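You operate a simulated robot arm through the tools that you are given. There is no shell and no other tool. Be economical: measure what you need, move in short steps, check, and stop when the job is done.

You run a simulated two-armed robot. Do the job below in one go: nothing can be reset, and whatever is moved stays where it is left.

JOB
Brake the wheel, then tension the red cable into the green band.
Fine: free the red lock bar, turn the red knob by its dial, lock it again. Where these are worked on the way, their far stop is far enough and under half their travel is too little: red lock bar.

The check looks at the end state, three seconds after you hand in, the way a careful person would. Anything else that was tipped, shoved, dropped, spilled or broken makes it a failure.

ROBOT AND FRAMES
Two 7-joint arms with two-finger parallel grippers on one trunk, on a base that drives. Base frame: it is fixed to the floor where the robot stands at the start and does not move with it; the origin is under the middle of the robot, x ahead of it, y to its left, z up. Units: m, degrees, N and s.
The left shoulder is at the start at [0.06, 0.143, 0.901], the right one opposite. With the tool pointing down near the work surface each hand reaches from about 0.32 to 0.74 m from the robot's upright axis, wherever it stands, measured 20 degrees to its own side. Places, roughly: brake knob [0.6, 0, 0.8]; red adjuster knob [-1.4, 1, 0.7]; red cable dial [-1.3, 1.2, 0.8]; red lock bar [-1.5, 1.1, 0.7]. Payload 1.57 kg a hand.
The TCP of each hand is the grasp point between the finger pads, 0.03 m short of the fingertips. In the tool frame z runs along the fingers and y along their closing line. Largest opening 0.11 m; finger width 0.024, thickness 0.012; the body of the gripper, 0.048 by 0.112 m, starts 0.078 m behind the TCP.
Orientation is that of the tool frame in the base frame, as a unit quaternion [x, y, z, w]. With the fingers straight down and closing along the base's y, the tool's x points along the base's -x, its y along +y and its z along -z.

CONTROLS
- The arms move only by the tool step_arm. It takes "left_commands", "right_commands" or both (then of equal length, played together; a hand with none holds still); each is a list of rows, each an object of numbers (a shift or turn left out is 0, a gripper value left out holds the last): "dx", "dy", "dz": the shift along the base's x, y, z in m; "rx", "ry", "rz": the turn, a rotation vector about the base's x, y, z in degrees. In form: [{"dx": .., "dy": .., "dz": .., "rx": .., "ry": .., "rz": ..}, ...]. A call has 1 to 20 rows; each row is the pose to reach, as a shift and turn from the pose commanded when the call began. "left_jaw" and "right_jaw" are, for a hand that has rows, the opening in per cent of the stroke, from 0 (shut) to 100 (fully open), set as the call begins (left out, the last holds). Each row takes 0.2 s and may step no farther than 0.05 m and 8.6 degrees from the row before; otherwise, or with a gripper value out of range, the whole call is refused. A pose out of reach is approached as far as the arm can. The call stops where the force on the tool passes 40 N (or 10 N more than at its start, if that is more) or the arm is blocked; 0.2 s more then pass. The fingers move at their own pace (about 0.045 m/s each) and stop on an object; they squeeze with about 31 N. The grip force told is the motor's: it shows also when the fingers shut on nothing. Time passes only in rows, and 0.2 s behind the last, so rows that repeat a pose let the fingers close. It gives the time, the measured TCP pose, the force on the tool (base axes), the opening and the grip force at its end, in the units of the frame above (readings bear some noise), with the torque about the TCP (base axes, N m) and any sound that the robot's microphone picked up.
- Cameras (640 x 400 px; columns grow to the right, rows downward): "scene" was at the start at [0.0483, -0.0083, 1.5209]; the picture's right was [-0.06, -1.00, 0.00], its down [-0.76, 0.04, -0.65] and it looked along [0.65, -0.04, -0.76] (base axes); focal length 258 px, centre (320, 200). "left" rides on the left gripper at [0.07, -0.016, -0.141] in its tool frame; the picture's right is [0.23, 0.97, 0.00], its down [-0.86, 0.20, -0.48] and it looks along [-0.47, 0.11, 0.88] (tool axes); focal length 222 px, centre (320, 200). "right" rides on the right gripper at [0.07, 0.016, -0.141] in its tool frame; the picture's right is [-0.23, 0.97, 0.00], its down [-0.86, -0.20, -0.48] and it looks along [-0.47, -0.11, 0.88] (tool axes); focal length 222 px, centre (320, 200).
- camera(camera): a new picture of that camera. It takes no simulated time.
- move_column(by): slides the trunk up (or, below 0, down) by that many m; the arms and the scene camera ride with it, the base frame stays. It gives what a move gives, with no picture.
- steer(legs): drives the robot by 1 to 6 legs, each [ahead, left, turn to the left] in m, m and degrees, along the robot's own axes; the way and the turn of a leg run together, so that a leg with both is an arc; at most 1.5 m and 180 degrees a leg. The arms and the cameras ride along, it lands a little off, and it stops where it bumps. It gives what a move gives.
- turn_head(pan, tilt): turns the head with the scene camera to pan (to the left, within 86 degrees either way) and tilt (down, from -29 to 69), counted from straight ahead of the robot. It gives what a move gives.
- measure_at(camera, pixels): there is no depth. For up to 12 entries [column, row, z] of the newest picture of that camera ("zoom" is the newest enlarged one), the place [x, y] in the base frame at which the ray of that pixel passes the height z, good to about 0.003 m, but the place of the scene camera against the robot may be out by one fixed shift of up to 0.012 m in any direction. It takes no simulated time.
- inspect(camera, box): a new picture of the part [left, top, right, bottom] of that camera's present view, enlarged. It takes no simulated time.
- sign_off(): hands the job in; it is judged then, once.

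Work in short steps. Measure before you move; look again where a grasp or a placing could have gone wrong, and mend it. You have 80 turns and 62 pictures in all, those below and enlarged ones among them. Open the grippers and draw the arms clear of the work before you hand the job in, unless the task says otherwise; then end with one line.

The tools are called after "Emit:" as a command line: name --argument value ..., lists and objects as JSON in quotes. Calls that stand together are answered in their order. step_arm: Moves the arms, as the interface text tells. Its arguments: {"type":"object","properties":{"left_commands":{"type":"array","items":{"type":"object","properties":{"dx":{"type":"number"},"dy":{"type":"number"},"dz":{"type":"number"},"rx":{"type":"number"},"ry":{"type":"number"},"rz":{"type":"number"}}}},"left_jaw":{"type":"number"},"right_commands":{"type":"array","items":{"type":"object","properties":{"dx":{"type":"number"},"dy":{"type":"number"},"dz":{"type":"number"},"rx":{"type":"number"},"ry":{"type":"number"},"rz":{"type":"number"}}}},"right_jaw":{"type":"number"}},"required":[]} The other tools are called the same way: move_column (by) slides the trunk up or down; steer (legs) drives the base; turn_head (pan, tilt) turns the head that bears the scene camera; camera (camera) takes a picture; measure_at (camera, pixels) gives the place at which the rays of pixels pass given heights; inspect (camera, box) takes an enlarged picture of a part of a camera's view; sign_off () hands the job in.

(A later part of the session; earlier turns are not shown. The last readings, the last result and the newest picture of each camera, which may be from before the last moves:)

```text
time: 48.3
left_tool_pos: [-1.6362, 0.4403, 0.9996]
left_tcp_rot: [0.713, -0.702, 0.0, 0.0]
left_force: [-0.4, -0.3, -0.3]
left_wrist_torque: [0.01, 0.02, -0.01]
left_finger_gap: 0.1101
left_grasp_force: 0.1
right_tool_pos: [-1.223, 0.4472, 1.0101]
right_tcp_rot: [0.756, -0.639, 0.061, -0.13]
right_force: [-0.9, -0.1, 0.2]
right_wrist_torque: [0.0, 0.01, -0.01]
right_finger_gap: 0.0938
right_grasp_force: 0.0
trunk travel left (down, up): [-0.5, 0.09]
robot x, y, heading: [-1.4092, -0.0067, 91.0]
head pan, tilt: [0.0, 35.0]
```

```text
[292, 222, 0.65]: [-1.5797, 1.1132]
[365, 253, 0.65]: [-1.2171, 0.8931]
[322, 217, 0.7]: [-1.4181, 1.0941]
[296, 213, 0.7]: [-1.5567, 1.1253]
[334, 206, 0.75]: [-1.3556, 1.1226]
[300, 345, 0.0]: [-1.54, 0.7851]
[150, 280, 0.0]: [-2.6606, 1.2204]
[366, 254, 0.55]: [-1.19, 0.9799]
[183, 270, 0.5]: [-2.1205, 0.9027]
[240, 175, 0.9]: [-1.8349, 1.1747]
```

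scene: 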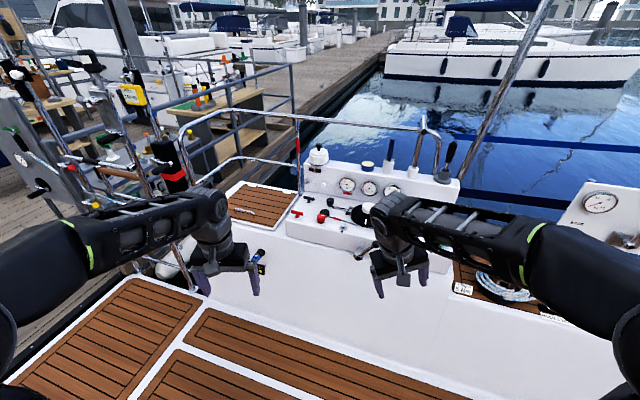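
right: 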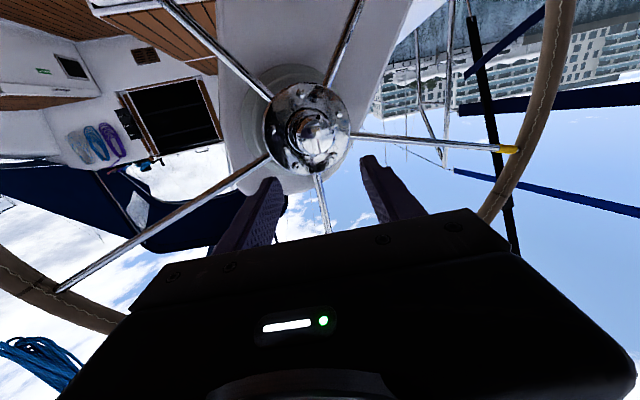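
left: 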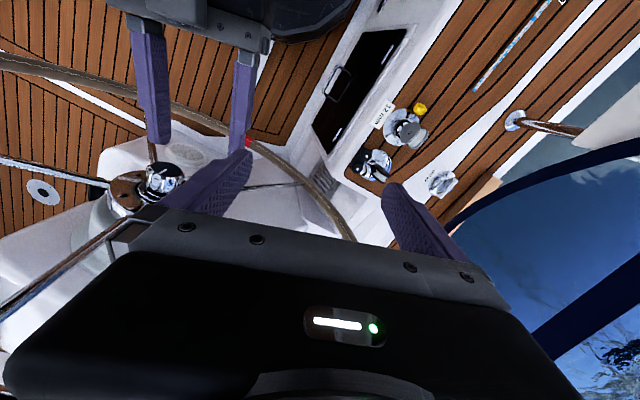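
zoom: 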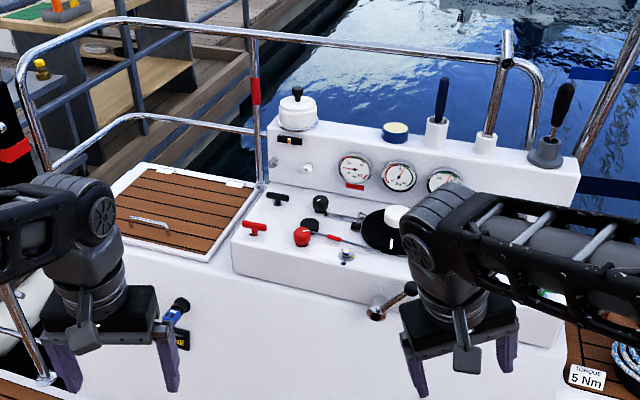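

The bench face is at y≈0.78, the red knob ≈(-1.42,1.09) and lock bar ≈(-1.56,1.12). I drive to about (-1.27, 0.42) to serve them with the left hand.

Emit:
steer --legs '[[0, -0.13, -1], [0.4, 0, 0]]'

Emit:
turn_head --pan 10 --tilt 48

Emit:
camera --camera "scene"

Emit:
camera --camera "left"

```text
time: 51.6
left_tool_pos: [-1.4924, 0.8329, 1.0001]
left_tcp_rot: [-0.703, 0.711, 0.0, 0.0]
left_force: [0.2, 0.2, -0.1]
left_wrist_torque: [-0.03, -0.02, 0.0]
left_finger_gap: 0.1097
left_grasp_force: 0.1
right_tool_pos: [-1.0779, 0.8295, 1.009]
right_tcp_rot: [0.747, -0.649, 0.063, -0.13]
right_force: [0.0, 0.0, 0.0]
right_wrist_torque: [-0.03, -0.02, 0.0]
right_finger_gap: 0.0935
right_grasp_force: 0.0
trunk travel left (down, up): [-0.5, 0.09]
robot x, y, heading: [-1.276, 0.3818, 89.4]
head pan, tilt: [0.0, 35.0]
```

```text
time: 52.4
left_tool_pos: [-1.492, 0.8337, 1.0]
left_tcp_rot: [-0.703, 0.712, 0.0, 0.0]
left_force: [0.5, -0.6, -0.6]
left_wrist_torque: [-0.02, -0.01, 0.02]
left_finger_gap: 0.1101
left_grasp_force: 0.0
right_tool_pos: [-1.0795, 0.8287, 1.0098]
right_tcp_rot: [0.748, -0.648, 0.062, -0.13]
right_force: [-0.2, -0.4, 0.9]
right_wrist_torque: [-0.01, 0.02, -0.02]
right_finger_gap: 0.0934
right_grasp_force: 0.1
trunk travel left (down, up): [-0.5, 0.09]
robot x, y, heading: [-1.2778, 0.3784, 89.3]
head pan, tilt: [10.0, 48.0]
```

```text
36 pictures are left
```

scene: 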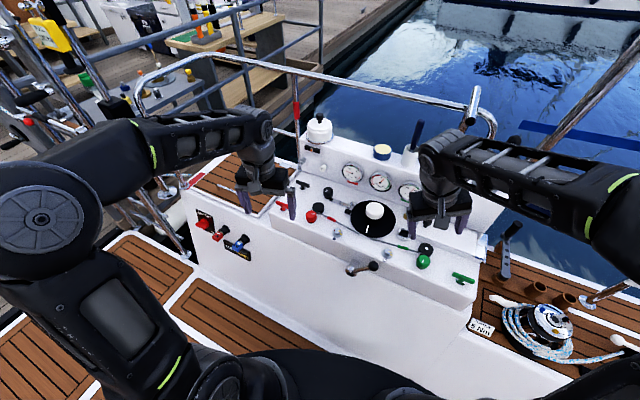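

```text
35 pictures are left
```

left: 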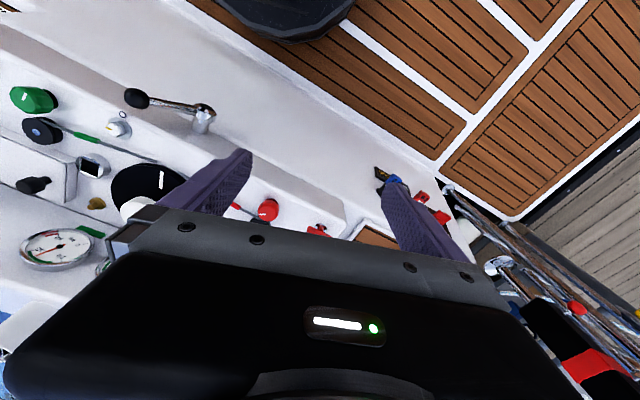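

I enlarge the red group in the scene view.

Emit:
inspect --camera "scene" --box '[270, 160, 366, 220]'

Emit:
inspect --camera "scene" --box '[330, 150, 474, 240]'

Emit:
measure_at --camera "scene" --pixels '[[311, 215, 0.7], [311, 215, 0.75], [282, 206, 0.7], [282, 206, 0.75], [320, 208, 0.7], [326, 192, 0.72], [351, 173, 0.8], [351, 173, 0.85], [423, 261, 0.7], [462, 279, 0.7]]'

```text
6.67 times, centred on (318, 190) of scene
```

zoom: 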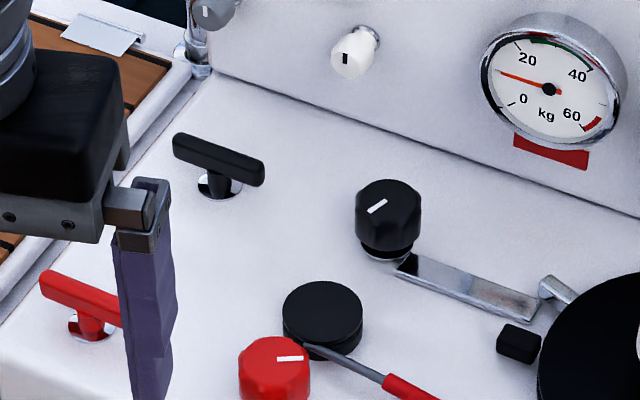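

```text
4.44 times, centred on (402, 195) of scene
```

zoom: 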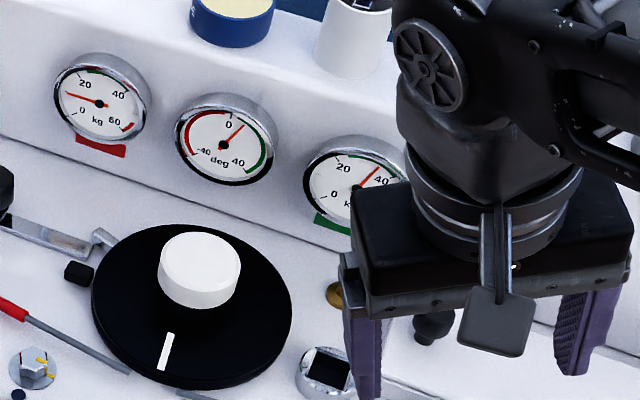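

```text
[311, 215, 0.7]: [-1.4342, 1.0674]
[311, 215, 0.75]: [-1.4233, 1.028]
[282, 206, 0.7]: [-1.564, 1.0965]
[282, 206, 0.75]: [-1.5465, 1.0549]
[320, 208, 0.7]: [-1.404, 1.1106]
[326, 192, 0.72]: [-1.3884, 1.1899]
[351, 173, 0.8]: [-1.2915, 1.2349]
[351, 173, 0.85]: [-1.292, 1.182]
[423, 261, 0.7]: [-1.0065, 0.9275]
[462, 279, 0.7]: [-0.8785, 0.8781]
```

The red cable dial reads about 13 kg; the green band seems ~25–42. The red lock bar is a T-handle partly hidden by the left finger. I bring the left hand over it for a wrist-camera view.

Emit:
step_arm --left_commands '[{"dx": -0.02, "dy": 0.04}, {"dx": -0.03, "dy": 0.08}, {"dx": -0.04, "dy": 0.12, "dz": -0.02}, {"dx": -0.05, "dy": 0.16, "dz": -0.05}, {"dx": -0.05, "dy": 0.2, "dz": -0.06}, {"dx": -0.05, "dy": 0.2, "dz": -0.06}]'

Emit:
camera --camera "left"

Emit:
inspect --camera "scene" --box '[240, 140, 400, 240]'

```text
refused: row 4 steps farther than a row can; nothing moved
```

```text
32 pictures are left
```

left: 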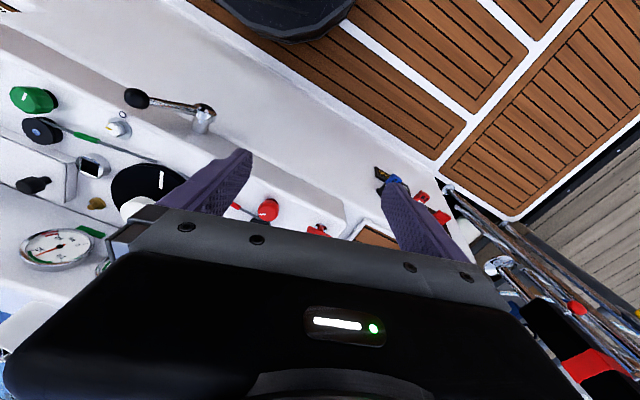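

```text
4.00 times, centred on (320, 190) of scene
```

zoom: 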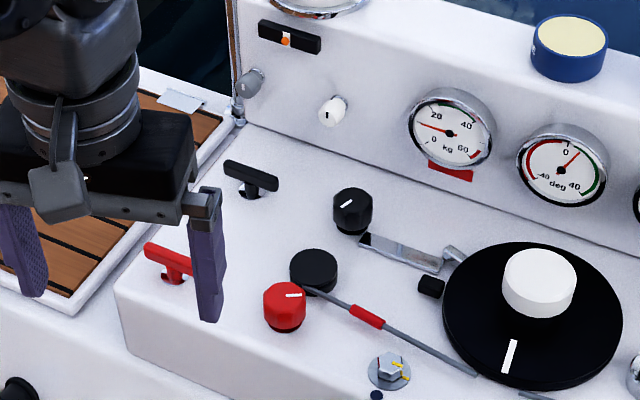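

A row was too long; I repeat with shorter rows.

Emit:
step_arm --left_commands '[{"dx": -0.02, "dy": 0.03}, {"dx": -0.03, "dy": 0.06}, {"dx": -0.04, "dy": 0.09, "dz": -0.02}, {"dx": -0.05, "dy": 0.12, "dz": -0.04}, {"dx": -0.05, "dy": 0.15, "dz": -0.06}, {"dx": -0.05, "dy": 0.18, "dz": -0.06}, {"dx": -0.05, "dy": 0.2, "dz": -0.06}, {"dx": -0.05, "dy": 0.2, "dz": -0.06}]'

Emit:
camera --camera "left"

Emit:
inspect --camera "scene" --box '[240, 140, 400, 240]'

```text
time: 54.2
left_tool_pos: [-1.543, 1.0337, 0.94]
left_tcp_rot: [-0.703, 0.711, 0.0, -0.001]
left_force: [0.3, -0.6, -0.2]
left_wrist_torque: [-0.04, 0.01, 0.02]
left_finger_gap: 0.11
left_grasp_force: 0.0
right_tool_pos: [-1.0783, 0.8275, 1.0102]
right_tcp_rot: [0.747, -0.649, 0.062, -0.13]
right_force: [-0.2, 1.0, 0.2]
right_wrist_torque: [-0.04, -0.02, 0.01]
right_finger_gap: 0.0935
right_grasp_force: 0.0
trunk travel left (down, up): [-0.5, 0.09]
robot x, y, heading: [-1.2799, 0.3803, 89.3]
head pan, tilt: [10.0, 48.0]
```

```text
30 pictures are left
```

left: 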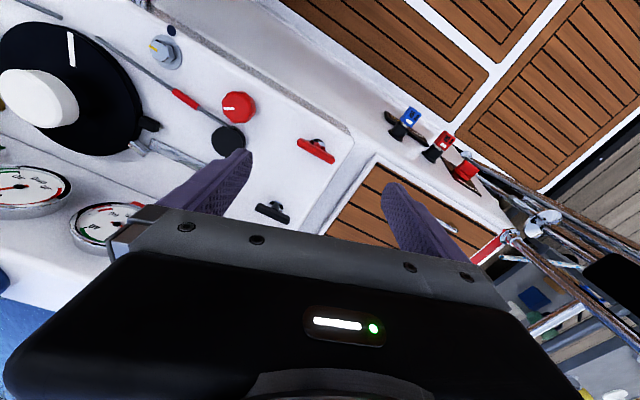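

```text
4.00 times, centred on (320, 190) of scene
```

zoom: 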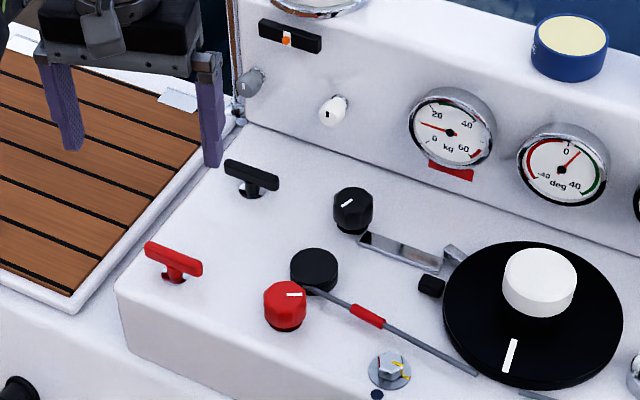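

Both views show bar and knob clearly. I triangulate: bar ends scene (277,202.5)/(290,207) ↔ left (331,158)/(300,143); knob top scene (311,213) ↔ left (238,107); dial etc. not needed.

Emit:
measure_at --camera "scene" --pixels '[[277, 202.5, 0.65], [277, 202.5, 0.75], [290, 207, 0.65], [290, 207, 0.75], [311, 212.5, 0.65], [311, 212.5, 0.75], [284, 211, 0.65], [284, 211, 0.75]]'

Emit:
measure_at --camera "left" --pixels '[[331, 158, 0.65], [331, 158, 0.75], [300, 143, 0.65], [300, 143, 0.75], [238, 107, 0.65], [238, 107, 0.75], [319, 142, 0.65], [319, 142, 0.75]]'

Emit:
inspect --camera "left" --box '[200, 80, 360, 180]'

```text
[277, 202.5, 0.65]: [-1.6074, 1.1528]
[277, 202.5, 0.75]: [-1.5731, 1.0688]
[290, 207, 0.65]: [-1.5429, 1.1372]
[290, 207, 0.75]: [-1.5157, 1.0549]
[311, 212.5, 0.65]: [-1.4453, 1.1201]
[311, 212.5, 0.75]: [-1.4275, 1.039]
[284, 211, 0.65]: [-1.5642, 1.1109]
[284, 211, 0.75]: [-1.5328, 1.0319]
```

```text
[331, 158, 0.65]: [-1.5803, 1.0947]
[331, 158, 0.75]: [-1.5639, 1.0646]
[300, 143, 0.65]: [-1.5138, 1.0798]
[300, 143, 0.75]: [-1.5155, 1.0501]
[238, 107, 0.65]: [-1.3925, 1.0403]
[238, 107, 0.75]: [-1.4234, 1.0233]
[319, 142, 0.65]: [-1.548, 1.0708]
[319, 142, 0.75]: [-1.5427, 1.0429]
```

```text
4.00 times, centred on (280, 130) of left
```

zoom: 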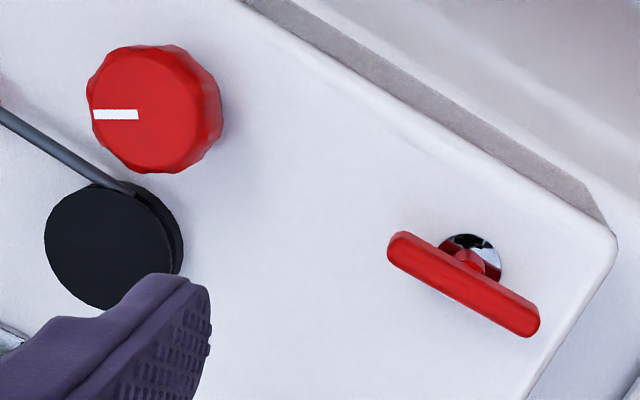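

I check the surface's tilt with the front-left corner (left (353,141), scene (269.5,212.5)) and the black bar (left (272,212), scene (302.5,183.5)).

Emit:
measure_at --camera "scene" --pixels '[[269.5, 212.5, 0.7], [269.5, 212.5, 0.75], [302.5, 183.5, 0.7], [302.5, 183.5, 0.75], [318.5, 204.5, 0.7], [318.5, 204.5, 0.75]]'

Emit:
measure_at --camera "left" --pixels '[[353, 141, 0.7], [353, 141, 0.75], [272, 212, 0.7], [272, 212, 0.75], [226.5, 141, 0.7], [226.5, 141, 0.75], [315, 145, 0.75], [315, 145, 0.77]]'

```text
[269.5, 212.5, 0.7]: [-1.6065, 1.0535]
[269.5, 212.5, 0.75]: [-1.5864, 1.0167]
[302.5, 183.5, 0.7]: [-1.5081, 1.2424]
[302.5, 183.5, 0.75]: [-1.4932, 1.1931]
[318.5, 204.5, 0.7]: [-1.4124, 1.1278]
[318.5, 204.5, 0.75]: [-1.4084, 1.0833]
```

```text
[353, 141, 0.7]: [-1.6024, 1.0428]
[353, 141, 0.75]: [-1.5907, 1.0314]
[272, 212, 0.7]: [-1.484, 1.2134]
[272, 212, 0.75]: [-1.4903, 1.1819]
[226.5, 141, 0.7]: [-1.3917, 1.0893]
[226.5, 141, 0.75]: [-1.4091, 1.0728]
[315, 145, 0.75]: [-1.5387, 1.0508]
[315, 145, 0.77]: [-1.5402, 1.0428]
```

The surface rises ~12° away from me. The bar lies at about -15° from the x axis. I yaw the left hand by -105° so the fingers straddle the bar, leaving room to turn it counter-clockwise.

Emit:
step_arm --left_commands '[{"rz": -8.1}, {"rz": -16.2}, {"rz": -24.3}, {"rz": -32.4}, {"rz": -40.5}, {"rz": -48.6}, {"rz": -56.7}, {"rz": -64.8}, {"rz": -72.9}, {"rz": -81}, {"rz": -89}, {"rz": -97}, {"rz": -105}]' --left_jaw 45

Emit:
step_arm --left_commands '[{"rx": 6}, {"rx": 12}, {"rx": 12}]'

Emit:
camera --camera "left"

```text
time: 57.0
left_tool_pos: [-1.5413, 1.0335, 0.9394]
left_tcp_rot: [0.137, 0.991, 0.0, 0.0]
left_force: [0.5, 0.4, 0.3]
left_wrist_torque: [0.0, 0.02, 0.01]
left_finger_gap: 0.0498
left_grasp_force: 0.0
right_tool_pos: [-1.0782, 0.8287, 1.0098]
right_tcp_rot: [0.747, -0.649, 0.062, -0.13]
right_force: [0.7, -0.1, 0.6]
right_wrist_torque: [-0.01, -0.01, -0.01]
right_finger_gap: 0.0934
right_grasp_force: 0.0
trunk travel left (down, up): [-0.5, 0.09]
robot x, y, heading: [-1.2789, 0.3789, 89.4]
head pan, tilt: [10.0, 48.0]
```

```text
time: 57.8
left_tool_pos: [-1.5406, 1.0338, 0.9403]
left_tcp_rot: [0.135, 0.985, 0.104, -0.014]
left_force: [0.3, 0.1, -0.9]
left_wrist_torque: [0.0, -0.02, 0.01]
left_finger_gap: 0.0498
left_grasp_force: 0.0
right_tool_pos: [-1.079, 0.8288, 1.0102]
right_tcp_rot: [0.746, -0.65, 0.063, -0.129]
right_force: [-0.8, 0.5, 0.7]
right_wrist_torque: [0.02, -0.03, 0.02]
right_finger_gap: 0.0934
right_grasp_force: 0.0
trunk travel left (down, up): [-0.5, 0.09]
robot x, y, heading: [-1.2782, 0.3779, 89.4]
head pan, tilt: [10.0, 48.0]
```

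```text
27 pictures are left
```

left: 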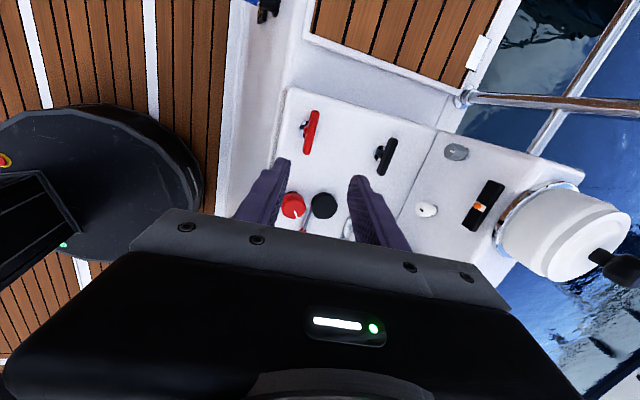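

I measure the bar again from this new direction: ends (316,112), (306,152) and the stem base (301,130).

Emit:
measure_at --camera "left" --pixels '[[316, 112, 0.74], [316, 112, 0.76], [306, 152, 0.74], [306, 152, 0.76], [302, 129, 0.72], [302, 129, 0.74], [292, 205, 0.75], [292, 205, 0.77], [391, 142, 0.78], [380, 172, 0.78]]'

Emit:
inspect --camera "left" --box '[240, 80, 400, 180]'

```text
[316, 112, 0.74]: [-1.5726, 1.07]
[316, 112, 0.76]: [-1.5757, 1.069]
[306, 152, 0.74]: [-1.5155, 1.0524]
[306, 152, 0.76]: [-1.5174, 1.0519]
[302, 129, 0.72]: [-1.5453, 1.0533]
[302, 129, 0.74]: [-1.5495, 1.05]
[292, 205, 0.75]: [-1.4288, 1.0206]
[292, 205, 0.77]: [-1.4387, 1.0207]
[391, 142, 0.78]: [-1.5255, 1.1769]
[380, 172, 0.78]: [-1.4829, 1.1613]
```

```text
4.00 times, centred on (320, 130) of left
```

zoom: 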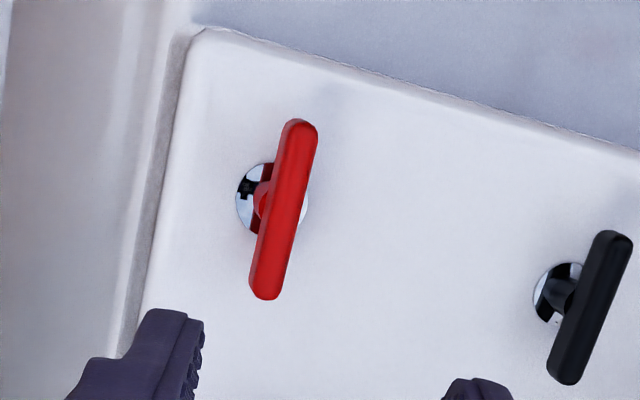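

Bar centre ≈(-1.545,1.059,0.752). I descend to just above it and check.

Emit:
step_arm --left_commands '[{"dx": -0.002, "dy": 0.005, "dz": -0.04}, {"dx": -0.0045, "dy": 0.01, "dz": -0.08}, {"dx": -0.0045, "dy": 0.015, "dz": -0.12}, {"dx": -0.0045, "dy": 0.0175, "dz": -0.14}, {"dx": -0.0045, "dy": 0.0175, "dz": -0.14}]'

Emit:
camera --camera "left"

```text
time: 59.0
left_tool_pos: [-1.545, 1.0507, 0.8003]
left_tcp_rot: [0.136, 0.985, 0.104, -0.014]
left_force: [1.0, -0.9, 0.0]
left_wrist_torque: [-0.02, 0.04, 0.01]
left_finger_gap: 0.0495
left_grasp_force: 0.0
right_tool_pos: [-1.0786, 0.8293, 1.0104]
right_tcp_rot: [0.746, -0.65, 0.063, -0.13]
right_force: [-0.7, -0.3, -0.6]
right_wrist_torque: [-0.01, -0.04, -0.01]
right_finger_gap: 0.0935
right_grasp_force: 0.1
trunk travel left (down, up): [-0.5, 0.09]
robot x, y, heading: [-1.2792, 0.3807, 89.2]
head pan, tilt: [10.0, 48.0]
```

```text
25 pictures are left
```

left: 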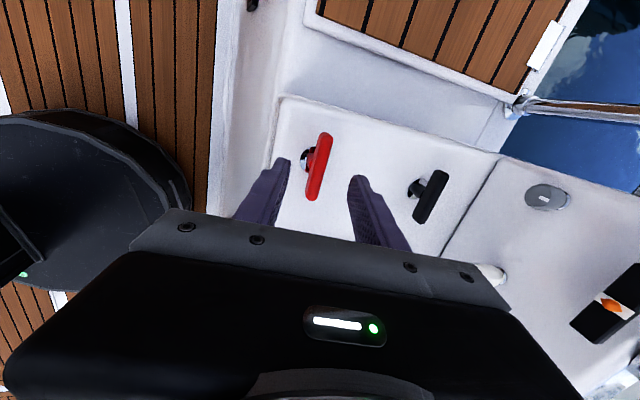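

The bar (319,166) is centred between the fingers. I measure its centre from this close view to correct before the last centimetres.

Emit:
measure_at --camera "left" --pixels '[[319, 166, 0.745], [319, 166, 0.755], [325, 135, 0.755], [313, 199, 0.755], [305, 163, 0.73]]'

Emit:
step_arm --left_commands '[{"dy": 0.0015, "dz": -0.012}, {"dy": 0.003, "dz": -0.024}, {"dy": 0.004, "dz": -0.034}, {"dy": 0.004, "dz": -0.034}]'

Emit:
inspect --camera "left" --box '[220, 100, 420, 225]'

```text
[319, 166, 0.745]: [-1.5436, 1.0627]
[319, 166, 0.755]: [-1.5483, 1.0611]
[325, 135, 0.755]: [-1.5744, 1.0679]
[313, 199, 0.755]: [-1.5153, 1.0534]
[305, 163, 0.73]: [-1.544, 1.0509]
```

```text
time: 60.0
left_tool_pos: [-1.5453, 1.0534, 0.7675]
left_tcp_rot: [0.135, 0.985, 0.103, -0.014]
left_force: [-0.1, -0.5, -0.5]
left_wrist_torque: [-0.01, -0.03, 0.03]
left_finger_gap: 0.0493
left_grasp_force: 0.0
right_tool_pos: [-1.0786, 0.828, 1.0112]
right_tcp_rot: [0.747, -0.65, 0.062, -0.129]
right_force: [-1.0, 0.7, -0.3]
right_wrist_torque: [0.02, -0.03, 0.0]
right_finger_gap: 0.0937
right_grasp_force: 0.0
trunk travel left (down, up): [-0.5, 0.09]
robot x, y, heading: [-1.2779, 0.3779, 89.3]
head pan, tilt: [10.0, 48.0]
```

```text
3.20 times, centred on (320, 162) of left
```

zoom: 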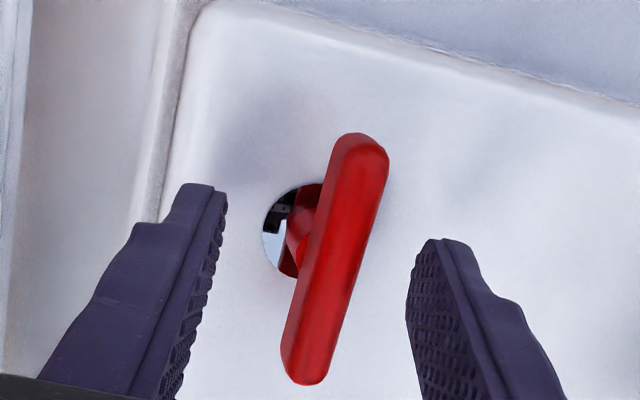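

The fingers straddle the bar. I close on it.

Emit:
step_arm --left_commands '[{}, {}, {}, {}, {}]' --left_jaw 0

Emit:
inspect --camera "left" --box '[220, 100, 420, 225]'

```text
time: 61.2
left_tool_pos: [-1.5439, 1.0573, 0.7688]
left_tcp_rot: [0.135, 0.985, 0.105, -0.014]
left_force: [2.4, 20.7, 5.1]
left_wrist_torque: [-0.16, -0.17, -0.07]
left_finger_gap: 0.0145
left_grasp_force: 30.5
right_tool_pos: [-1.0783, 0.8306, 1.0092]
right_tcp_rot: [0.746, -0.65, 0.062, -0.129]
right_force: [-0.2, -0.3, -0.5]
right_wrist_torque: [0.02, -0.01, 0.02]
right_finger_gap: 0.0936
right_grasp_force: 0.1
trunk travel left (down, up): [-0.5, 0.09]
robot x, y, heading: [-1.2793, 0.3784, 89.1]
head pan, tilt: [10.0, 48.0]
```

```text
3.20 times, centred on (320, 162) of left
```

zoom: 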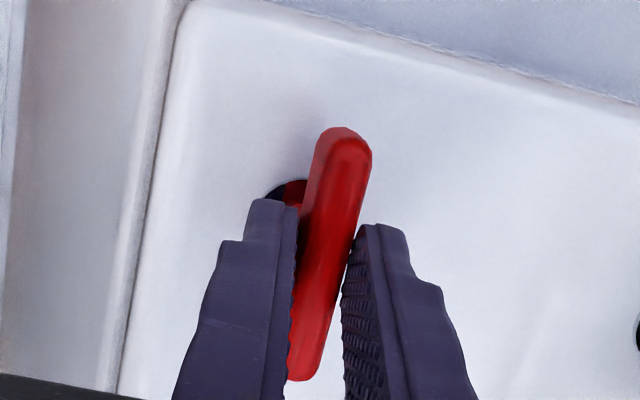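

Gripped (14.5 mm). I relieve the y load by +5 mm and try turning counter-clockwise 24°.

Emit:
step_arm --left_commands '[{"dy": 0.005}, {"dy": 0.005, "rz": 6, "ry": -0.8}, {"dy": 0.005, "rz": 12, "ry": -1.6}, {"dy": 0.005, "rz": 18, "ry": -2.4}, {"dy": 0.005, "rz": 24, "ry": -3.2}]'

Emit:
inspect --camera "left" --box '[220, 100, 420, 225]'

```text
time: 62.4
left_tool_pos: [-1.5428, 1.0555, 0.7663]
left_tcp_rot: [-0.076, 0.992, 0.101, -0.009]
left_force: [10.8, -18.2, 19.3]
left_wrist_torque: [-0.98, 0.44, -0.04]
left_finger_gap: 0.0152
left_grasp_force: 30.9
right_tool_pos: [-1.0759, 0.8251, 1.0104]
right_tcp_rot: [0.746, -0.65, 0.061, -0.13]
right_force: [0.2, 0.2, 0.3]
right_wrist_torque: [0.02, 0.04, 0.0]
right_finger_gap: 0.0936
right_grasp_force: 0.0
trunk travel left (down, up): [-0.5, 0.09]
robot x, y, heading: [-1.2803, 0.3761, 89.3]
head pan, tilt: [10.0, 48.0]
```

```text
3.20 times, centred on (320, 162) of left
```

zoom: 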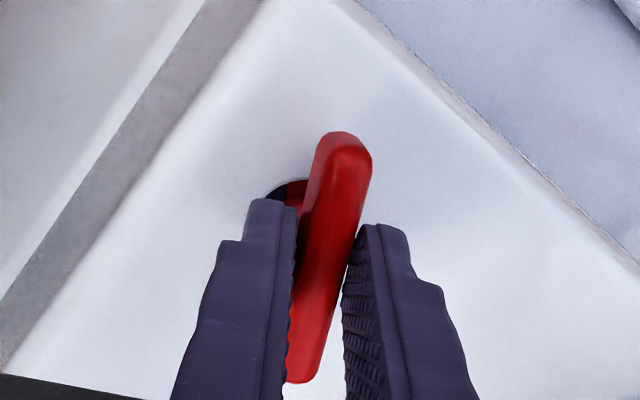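

The bar follows counter-clockwise with almost no torque. I relieve the side load and continue toward its far stop.

Emit:
step_arm --left_commands '[{"dy": -0.004, "dz": 0.002, "rz": 7, "ry": -0.9}, {"dy": -0.004, "dz": 0.002, "rz": 14, "ry": -1.8}, {"dy": -0.004, "dz": 0.002, "rz": 21, "ry": -2.7}, {"dy": -0.004, "dz": 0.002, "rz": 28, "ry": -3.6}, {"dy": -0.004, "dz": 0.002, "rz": 35, "ry": -4.5}, {"dy": -0.004, "dz": 0.002, "rz": 42, "ry": -5.4}]'

Emit:
step_arm --left_commands '[{"rz": 7, "ry": -0.9}, {"rz": 14, "ry": -1.8}, {"rz": 21, "ry": -2.7}, {"rz": 28, "ry": -3.6}]'

Emit:
inspect --camera "left" --box '[220, 100, 420, 225]'

```text
time: 63.8
left_tool_pos: [-1.5441, 1.0552, 0.7668]
left_tcp_rot: [-0.431, 0.898, 0.088, 0.002]
left_force: [20.1, -14.7, 1.2]
left_wrist_torque: [-1.28, -0.19, -0.13]
left_finger_gap: 0.0142
left_grasp_force: 30.7
right_tool_pos: [-1.0771, 0.8286, 1.0113]
right_tcp_rot: [0.746, -0.65, 0.062, -0.13]
right_force: [-0.5, 0.0, -0.1]
right_wrist_torque: [-0.04, 0.0, -0.02]
right_finger_gap: 0.0935
right_grasp_force: 0.0
trunk travel left (down, up): [-0.5, 0.09]
robot x, y, heading: [-1.2775, 0.3771, 89.1]
head pan, tilt: [10.0, 48.0]
```

```text
time: 64.8
left_tool_pos: [-1.5411, 1.0541, 0.7692]
left_tcp_rot: [-0.637, 0.767, 0.073, 0.008]
left_force: [22.8, -14.9, -4.1]
left_wrist_torque: [-0.79, -0.79, -1.07]
left_finger_gap: 0.0161
left_grasp_force: 32.1
right_tool_pos: [-1.0772, 0.8282, 1.0108]
right_tcp_rot: [0.747, -0.65, 0.061, -0.129]
right_force: [-1.5, -0.1, 0.5]
right_wrist_torque: [0.01, -0.02, 0.02]
right_finger_gap: 0.0934
right_grasp_force: 0.0
trunk travel left (down, up): [-0.5, 0.09]
robot x, y, heading: [-1.2789, 0.3807, 89.3]
head pan, tilt: [10.0, 48.0]
```

```text
3.20 times, centred on (320, 162) of left
```

zoom: 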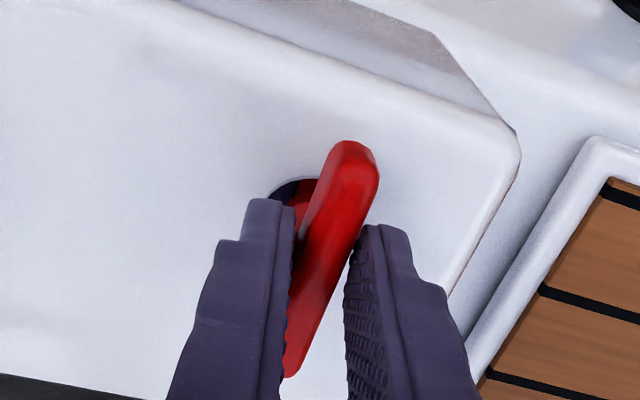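

The last few degrees met a -1.07 Nm stop after ~88°: the red lock bar is at its far stop. I open, lift and move above the red knob (≈(-1.43,1.02)).

Emit:
step_arm --left_commands '[{}, {}, {}]' --left_jaw 68

Emit:
step_arm --left_commands '[{"dz": 0.03, "dy": -0.003}, {"dz": 0.06, "dy": -0.006}, {"dz": 0.1, "dy": -0.012}, {"dz": 0.1, "dy": -0.025, "dx": 0.035, "ry": -2}, {"dz": 0.1, "dy": -0.035, "dx": 0.075, "ry": -4.6}, {"dz": 0.1, "dy": -0.046, "dx": 0.111, "ry": -4.6}, {"dz": 0.1, "dy": -0.046, "dx": 0.111, "ry": -4.6}]'

Emit:
camera --camera "left"

Emit:
inspect --camera "scene" --box '[240, 140, 400, 240]'

```text
time: 65.6
left_tool_pos: [-1.5456, 1.0575, 0.7683]
left_tcp_rot: [-0.638, 0.767, 0.074, 0.007]
left_force: [-0.5, -0.8, 0.6]
left_wrist_torque: [0.0, 0.01, 0.02]
left_finger_gap: 0.0746
left_grasp_force: 0.1
right_tool_pos: [-1.0793, 0.8289, 1.01]
right_tcp_rot: [0.747, -0.649, 0.063, -0.129]
right_force: [1.0, 0.5, -0.4]
right_wrist_torque: [0.01, -0.04, -0.01]
right_finger_gap: 0.0937
right_grasp_force: 0.1
trunk travel left (down, up): [-0.5, 0.09]
robot x, y, heading: [-1.2763, 0.3766, 89.4]
head pan, tilt: [10.0, 48.0]
```

```text
time: 67.2
left_tool_pos: [-1.4368, 1.0109, 0.8681]
left_tcp_rot: [-0.64, 0.766, 0.047, 0.04]
left_force: [0.5, 0.0, -0.4]
left_wrist_torque: [-0.04, 0.0, 0.01]
left_finger_gap: 0.0749
left_grasp_force: 0.0
right_tool_pos: [-1.0784, 0.829, 1.0109]
right_tcp_rot: [0.747, -0.649, 0.063, -0.129]
right_force: [0.4, 0.2, 0.2]
right_wrist_torque: [0.01, 0.01, -0.01]
right_finger_gap: 0.0938
right_grasp_force: 0.1
trunk travel left (down, up): [-0.5, 0.09]
robot x, y, heading: [-1.2783, 0.3801, 89.4]
head pan, tilt: [10.0, 48.0]
```

```text
20 pictures are left
```

left: 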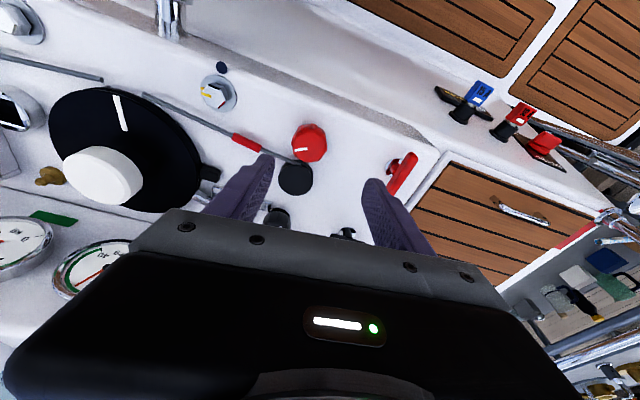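

```text
4.00 times, centred on (320, 190) of scene
```

zoom: 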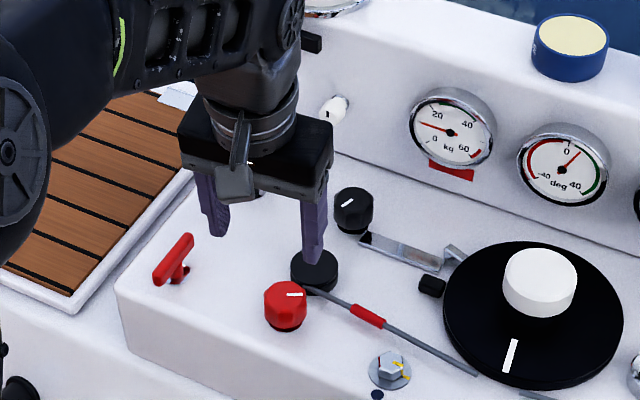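

The bar is turned and the dial is still visible in the scene view. I measure the knob: left (309,141).

Emit:
measure_at --camera "left" --pixels '[[309, 141, 0.75], [309, 141, 0.77], [296, 178, 0.75], [296, 178, 0.77], [292, 141, 0.76], [327, 141, 0.76]]'

Emit:
measure_at --camera "scene" --pixels '[[311.3, 212.5, 0.75], [311.3, 212.5, 0.77]]'

Emit:
inspect --camera "left" --box '[240, 90, 400, 190]'

```text
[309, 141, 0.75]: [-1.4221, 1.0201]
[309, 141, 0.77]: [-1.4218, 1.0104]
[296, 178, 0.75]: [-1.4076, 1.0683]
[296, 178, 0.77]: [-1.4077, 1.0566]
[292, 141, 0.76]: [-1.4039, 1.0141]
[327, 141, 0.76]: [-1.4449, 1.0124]
```

```text
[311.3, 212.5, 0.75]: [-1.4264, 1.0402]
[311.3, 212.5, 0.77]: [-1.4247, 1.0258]
```

```text
4.00 times, centred on (320, 140) of left
```

zoom: 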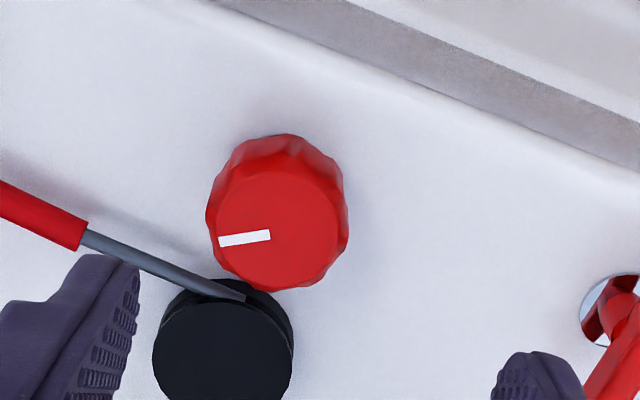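

Knob top ≈(-1.423,1.0235,0.75); a black disc and cable stand beside it, so I keep the closing line at its present yaw (clear of both) and narrow the opening. I descend halfway and check.

Emit:
step_arm --left_commands '[{"dx": 0.007, "dy": 0.004, "dz": -0.03}, {"dx": 0.0138, "dy": 0.007, "dz": -0.06}, {"dx": 0.0138, "dy": 0.008, "dz": -0.075}, {"dx": 0.0138, "dy": 0.008, "dz": -0.075}]' --left_jaw 57

Emit:
camera --camera "left"

```text
time: 68.2
left_tool_pos: [-1.4198, 1.0169, 0.7926]
left_tcp_rot: [-0.639, 0.767, 0.047, 0.039]
left_force: [-0.3, -0.3, 0.5]
left_wrist_torque: [0.0, 0.01, 0.04]
left_finger_gap: 0.0629
left_grasp_force: 0.0
right_tool_pos: [-1.0779, 0.8284, 1.0113]
right_tcp_rot: [0.747, -0.65, 0.062, -0.129]
right_force: [0.1, -0.2, -0.2]
right_wrist_torque: [0.0, 0.01, 0.01]
right_finger_gap: 0.0933
right_grasp_force: 0.0
trunk travel left (down, up): [-0.5, 0.09]
robot x, y, heading: [-1.2787, 0.3777, 89.3]
head pan, tilt: [10.0, 48.0]
```

```text
17 pictures are left
```

left: 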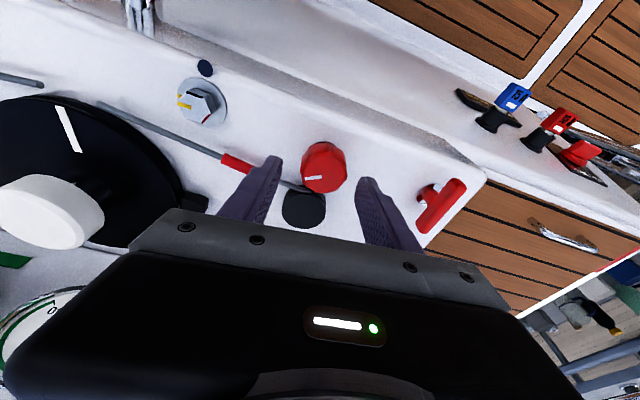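

Knob top at (323,171), centred between fingertips. I verify its place and then go down 32 mm.

Emit:
measure_at --camera "left" --pixels '[[323, 171, 0.745], [323, 171, 0.755], [304, 208, 0.745], [300, 188, 0.745], [250, 170, 0.745]]'

```text
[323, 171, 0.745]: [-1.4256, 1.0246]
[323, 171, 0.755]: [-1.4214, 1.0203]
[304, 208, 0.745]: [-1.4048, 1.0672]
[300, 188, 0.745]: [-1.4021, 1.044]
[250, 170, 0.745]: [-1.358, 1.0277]
```

Descend to the grasp and close.

Emit:
step_arm --left_commands '[{"dx": -0.003, "dy": 0.002, "dz": -0.012}, {"dx": -0.003, "dy": 0.004, "dz": -0.024}, {"dx": -0.003, "dy": 0.005, "dz": -0.034}, {"dx": -0.003, "dy": 0.005, "dz": -0.034}]'

Emit:
step_arm --left_commands '[{}, {}, {}, {}]' --left_jaw 0

Emit:
inspect --camera "left" --box '[220, 100, 420, 225]'

```text
time: 69.2
left_tool_pos: [-1.4231, 1.0231, 0.7594]
left_tcp_rot: [-0.64, 0.766, 0.047, 0.039]
left_force: [-0.3, 0.1, 0.4]
left_wrist_torque: [-0.01, -0.03, -0.02]
left_finger_gap: 0.0628
left_grasp_force: 0.2
right_tool_pos: [-1.0775, 0.8282, 1.0116]
right_tcp_rot: [0.747, -0.649, 0.062, -0.129]
right_force: [0.4, 0.2, 0.2]
right_wrist_torque: [-0.02, 0.0, -0.02]
right_finger_gap: 0.0935
right_grasp_force: 0.1
trunk travel left (down, up): [-0.5, 0.09]
robot x, y, heading: [-1.2787, 0.3802, 89.3]
head pan, tilt: [10.0, 48.0]
```

```text
time: 70.2
left_tool_pos: [-1.4236, 1.0224, 0.7587]
left_tcp_rot: [-0.641, 0.765, 0.047, 0.039]
left_force: [0.3, 0.4, -0.9]
left_wrist_torque: [-0.08, -0.88, -0.02]
left_finger_gap: 0.0421
left_grasp_force: 39.5
right_tool_pos: [-1.0787, 0.828, 1.0101]
right_tcp_rot: [0.746, -0.65, 0.062, -0.131]
right_force: [-0.2, -0.1, -0.6]
right_wrist_torque: [-0.02, -0.01, 0.01]
right_finger_gap: 0.0937
right_grasp_force: 0.1
trunk travel left (down, up): [-0.5, 0.09]
robot x, y, heading: [-1.2787, 0.3771, 89.7]
head pan, tilt: [10.0, 48.0]
```

```text
3.20 times, centred on (320, 162) of left
```

zoom: 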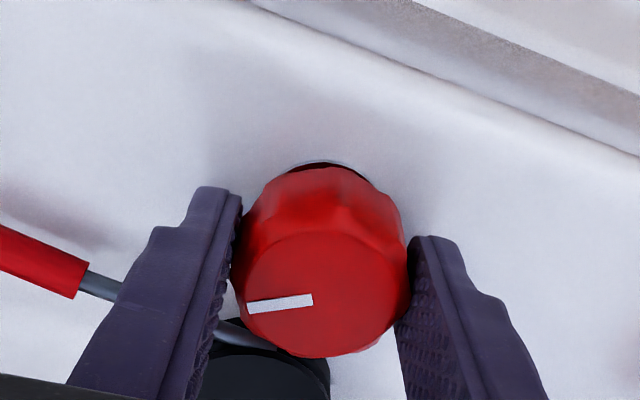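

Good grip (42 mm). I turn clockwise 24° and read the dial.

Emit:
step_arm --left_commands '[{"rz": -6, "ry": 0.7}, {"rz": -12, "ry": 1.5}, {"rz": -18, "ry": 2.2}, {"rz": -24, "ry": 3}]'

Emit:
inspect --camera "scene" --box '[270, 150, 382, 220]'

```text
time: 71.2
left_tool_pos: [-1.4225, 1.022, 0.7593]
left_tcp_rot: [-0.464, 0.884, 0.055, 0.028]
left_force: [3.9, 2.1, -2.5]
left_wrist_torque: [0.07, -1.96, 0.01]
left_finger_gap: 0.0434
left_grasp_force: 44.9
right_tool_pos: [-1.0779, 0.8298, 1.0101]
right_tcp_rot: [0.747, -0.649, 0.063, -0.13]
right_force: [0.3, 1.1, 0.5]
right_wrist_torque: [0.01, -0.03, -0.01]
right_finger_gap: 0.0934
right_grasp_force: 0.0
trunk travel left (down, up): [-0.5, 0.09]
robot x, y, heading: [-1.2811, 0.3818, 89.2]
head pan, tilt: [10.0, 48.0]
```

```text
5.71 times, centred on (326, 185) of scene
```

zoom: 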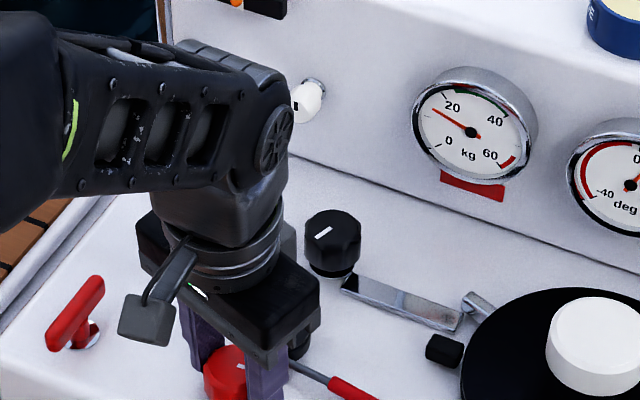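

Clockwise raises the tension (needle up by ~14° for 24°). I turn 18° more, then rebite at the starting yaw.

Emit:
step_arm --left_commands '[{"rz": -6, "ry": 0.7}, {"rz": -12, "ry": 1.5}, {"rz": -18, "ry": 2.2}]'

Emit:
step_arm --left_commands '[{}, {}]' --left_jaw 57

Emit:
step_arm --left_commands '[{"rz": 7, "ry": -0.9}, {"rz": 14, "ry": -1.7}, {"rz": 21, "ry": -2.5}, {"rz": 28, "ry": -3.4}, {"rz": 35, "ry": -4.2}, {"rz": 42, "ry": -5}, {"rz": 44, "ry": -5.2}]'

Emit:
step_arm --left_commands '[{}, {}, {}, {}]' --left_jaw 0

Emit:
step_arm --left_commands '[{"rz": -6, "ry": 0.7}, {"rz": -12, "ry": 1.5}, {"rz": -18, "ry": 2.2}, {"rz": -24, "ry": 3}, {"rz": -30, "ry": 3.6}, {"rz": -36, "ry": 4.3}, {"rz": -42, "ry": 5}]'

Emit:
inspect --camera "scene" --box '[270, 150, 382, 220]'

```text
time: 72.0
left_tool_pos: [-1.4223, 1.0223, 0.7585]
left_tcp_rot: [-0.319, 0.946, 0.057, 0.019]
left_force: [10.8, -5.7, -2.1]
left_wrist_torque: [-0.38, -1.96, 0.01]
left_finger_gap: 0.044
left_grasp_force: 44.5
right_tool_pos: [-1.0778, 0.8277, 1.0103]
right_tcp_rot: [0.746, -0.65, 0.062, -0.129]
right_force: [0.0, 0.3, 0.4]
right_wrist_torque: [0.01, 0.0, -0.02]
right_finger_gap: 0.0935
right_grasp_force: 0.0
trunk travel left (down, up): [-0.5, 0.09]
robot x, y, heading: [-1.2812, 0.3765, 89.3]
head pan, tilt: [10.0, 48.0]
```

```text
time: 72.6
left_tool_pos: [-1.4244, 1.0219, 0.7594]
left_tcp_rot: [-0.319, 0.946, 0.06, 0.019]
left_force: [-0.2, 0.5, 0.8]
left_wrist_torque: [0.03, 0.01, 0.03]
left_finger_gap: 0.0626
left_grasp_force: 0.0
right_tool_pos: [-1.078, 0.8276, 1.0097]
right_tcp_rot: [0.747, -0.649, 0.062, -0.13]
right_force: [-0.1, -0.9, -0.3]
right_wrist_torque: [-0.03, 0.03, 0.02]
right_finger_gap: 0.0935
right_grasp_force: 0.0
trunk travel left (down, up): [-0.5, 0.09]
robot x, y, heading: [-1.2802, 0.3793, 89.3]
head pan, tilt: [10.0, 48.0]
```

```text
time: 74.2
left_tool_pos: [-1.4235, 1.023, 0.7596]
left_tcp_rot: [-0.654, 0.754, 0.047, 0.037]
left_force: [0.3, -0.8, 0.2]
left_wrist_torque: [0.04, -0.03, 0.01]
left_finger_gap: 0.0628
left_grasp_force: 0.1
right_tool_pos: [-1.0793, 0.8279, 1.0114]
right_tcp_rot: [0.746, -0.65, 0.062, -0.13]
right_force: [0.1, 0.2, -0.1]
right_wrist_torque: [0.02, -0.03, 0.0]
right_finger_gap: 0.0934
right_grasp_force: 0.0
trunk travel left (down, up): [-0.5, 0.09]
robot x, y, heading: [-1.2775, 0.3793, 89.3]
head pan, tilt: [10.0, 48.0]
```

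```text
time: 75.2
left_tool_pos: [-1.4226, 1.0223, 0.7597]
left_tcp_rot: [-0.652, 0.756, 0.048, 0.037]
left_force: [2.4, -0.5, -1.5]
left_wrist_torque: [-0.13, -0.99, 0.01]
left_finger_gap: 0.042
left_grasp_force: 39.2
right_tool_pos: [-1.0775, 0.8282, 1.0099]
right_tcp_rot: [0.747, -0.649, 0.062, -0.129]
right_force: [0.3, 0.3, 0.1]
right_wrist_torque: [0.0, 0.0, 0.0]
right_finger_gap: 0.0935
right_grasp_force: 0.1
trunk travel left (down, up): [-0.5, 0.09]
robot x, y, heading: [-1.281, 0.3832, 89.3]
head pan, tilt: [10.0, 48.0]
```

```text
time: 76.8
left_tool_pos: [-1.421, 1.0225, 0.758]
left_tcp_rot: [-0.334, 0.94, 0.057, 0.021]
left_force: [14.6, -6.0, -1.1]
left_wrist_torque: [-0.36, -1.98, 0.01]
left_finger_gap: 0.0437
left_grasp_force: 45.2
right_tool_pos: [-1.0774, 0.8283, 1.0102]
right_tcp_rot: [0.746, -0.65, 0.062, -0.129]
right_force: [-0.4, 0.1, 0.1]
right_wrist_torque: [0.0, -0.01, 0.02]
right_finger_gap: 0.0933
right_grasp_force: 0.1
trunk travel left (down, up): [-0.5, 0.09]
robot x, y, heading: [-1.2812, 0.3802, 89.2]
head pan, tilt: [10.0, 48.0]
```

```text
5.71 times, centred on (326, 185) of scene
```

zoom: 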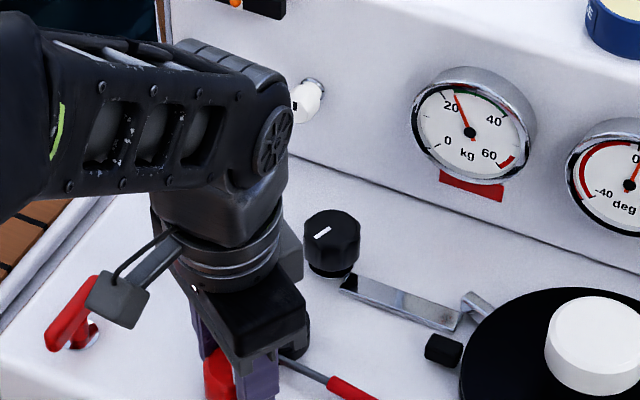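

Needle is near 20–22, just before the green. One more bite of 42°, then a close reading of the dial.

Emit:
step_arm --left_commands '[{}, {}]' --left_jaw 57

Emit:
step_arm --left_commands '[{"rz": 7, "ry": -0.9}, {"rz": 14, "ry": -1.7}, {"rz": 21, "ry": -2.5}, {"rz": 28, "ry": -3.4}, {"rz": 35, "ry": -4.2}, {"rz": 42, "ry": -5}, {"rz": 42, "ry": -5}]'

Emit:
step_arm --left_commands '[{}, {}, {}, {}]' --left_jaw 0

Emit:
step_arm --left_commands '[{"rz": -6, "ry": 0.7}, {"rz": -12, "ry": 1.5}, {"rz": -18, "ry": 2.2}, {"rz": -24, "ry": 3}, {"rz": -30, "ry": 3.6}, {"rz": -36, "ry": 4.3}]'

Emit:
inspect --camera "scene" --box '[336, 158, 368, 178]'

```text
time: 77.4
left_tool_pos: [-1.4269, 1.0232, 0.7607]
left_tcp_rot: [-0.337, 0.939, 0.06, 0.019]
left_force: [-0.3, -0.5, 0.9]
left_wrist_torque: [-0.01, -0.01, -0.01]
left_finger_gap: 0.063
left_grasp_force: 0.0
right_tool_pos: [-1.0785, 0.8292, 1.0105]
right_tcp_rot: [0.747, -0.649, 0.062, -0.13]
right_force: [-0.3, 0.8, -0.2]
right_wrist_torque: [-0.02, 0.0, -0.01]
right_finger_gap: 0.0935
right_grasp_force: 0.1
trunk travel left (down, up): [-0.5, 0.09]
robot x, y, heading: [-1.2798, 0.3798, 89.5]
head pan, tilt: [10.0, 48.0]
```

```text
time: 79.0
left_tool_pos: [-1.4239, 1.024, 0.758]
left_tcp_rot: [-0.654, 0.755, 0.047, 0.037]
left_force: [0.1, 0.1, -0.7]
left_wrist_torque: [0.0, -0.01, -0.03]
left_finger_gap: 0.0625
left_grasp_force: 0.1
right_tool_pos: [-1.0785, 0.8295, 1.0104]
right_tcp_rot: [0.747, -0.649, 0.063, -0.13]
right_force: [0.2, -0.5, -0.8]
right_wrist_torque: [0.01, 0.03, 0.03]
right_finger_gap: 0.0933
right_grasp_force: 0.1
trunk travel left (down, up): [-0.5, 0.09]
robot x, y, heading: [-1.2791, 0.3781, 89.2]
head pan, tilt: [10.0, 48.0]
```

```text
time: 80.0
left_tool_pos: [-1.4232, 1.0227, 0.7562]
left_tcp_rot: [-0.653, 0.755, 0.048, 0.038]
left_force: [1.5, -0.9, -0.7]
left_wrist_torque: [-0.1, -0.9, 0.01]
left_finger_gap: 0.0418
left_grasp_force: 39.0
right_tool_pos: [-1.0779, 0.8289, 1.0088]
right_tcp_rot: [0.746, -0.65, 0.062, -0.13]
right_force: [1.2, 0.6, 0.0]
right_wrist_torque: [0.01, 0.0, -0.03]
right_finger_gap: 0.0935
right_grasp_force: 0.1
trunk travel left (down, up): [-0.5, 0.09]
robot x, y, heading: [-1.283, 0.3787, 89.1]
head pan, tilt: [10.0, 48.0]
```

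```text
time: 81.4
left_tool_pos: [-1.4215, 1.0228, 0.7579]
left_tcp_rot: [-0.383, 0.922, 0.058, 0.023]
left_force: [9.8, -1.5, -3.5]
left_wrist_torque: [-0.09, -1.91, -0.02]
left_finger_gap: 0.0435
left_grasp_force: 44.9
right_tool_pos: [-1.078, 0.8272, 1.0092]
right_tcp_rot: [0.746, -0.65, 0.062, -0.13]
right_force: [-0.5, 0.0, -0.7]
right_wrist_torque: [-0.01, -0.02, -0.05]
right_finger_gap: 0.0934
right_grasp_force: 0.1
trunk travel left (down, up): [-0.5, 0.09]
robot x, y, heading: [-1.2775, 0.3766, 89.3]
head pan, tilt: [10.0, 48.0]
```

```text
16.00 times, centred on (352, 168) of scene
```

zoom: 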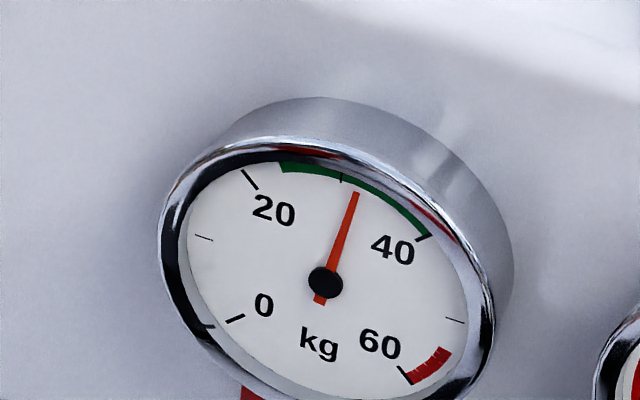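

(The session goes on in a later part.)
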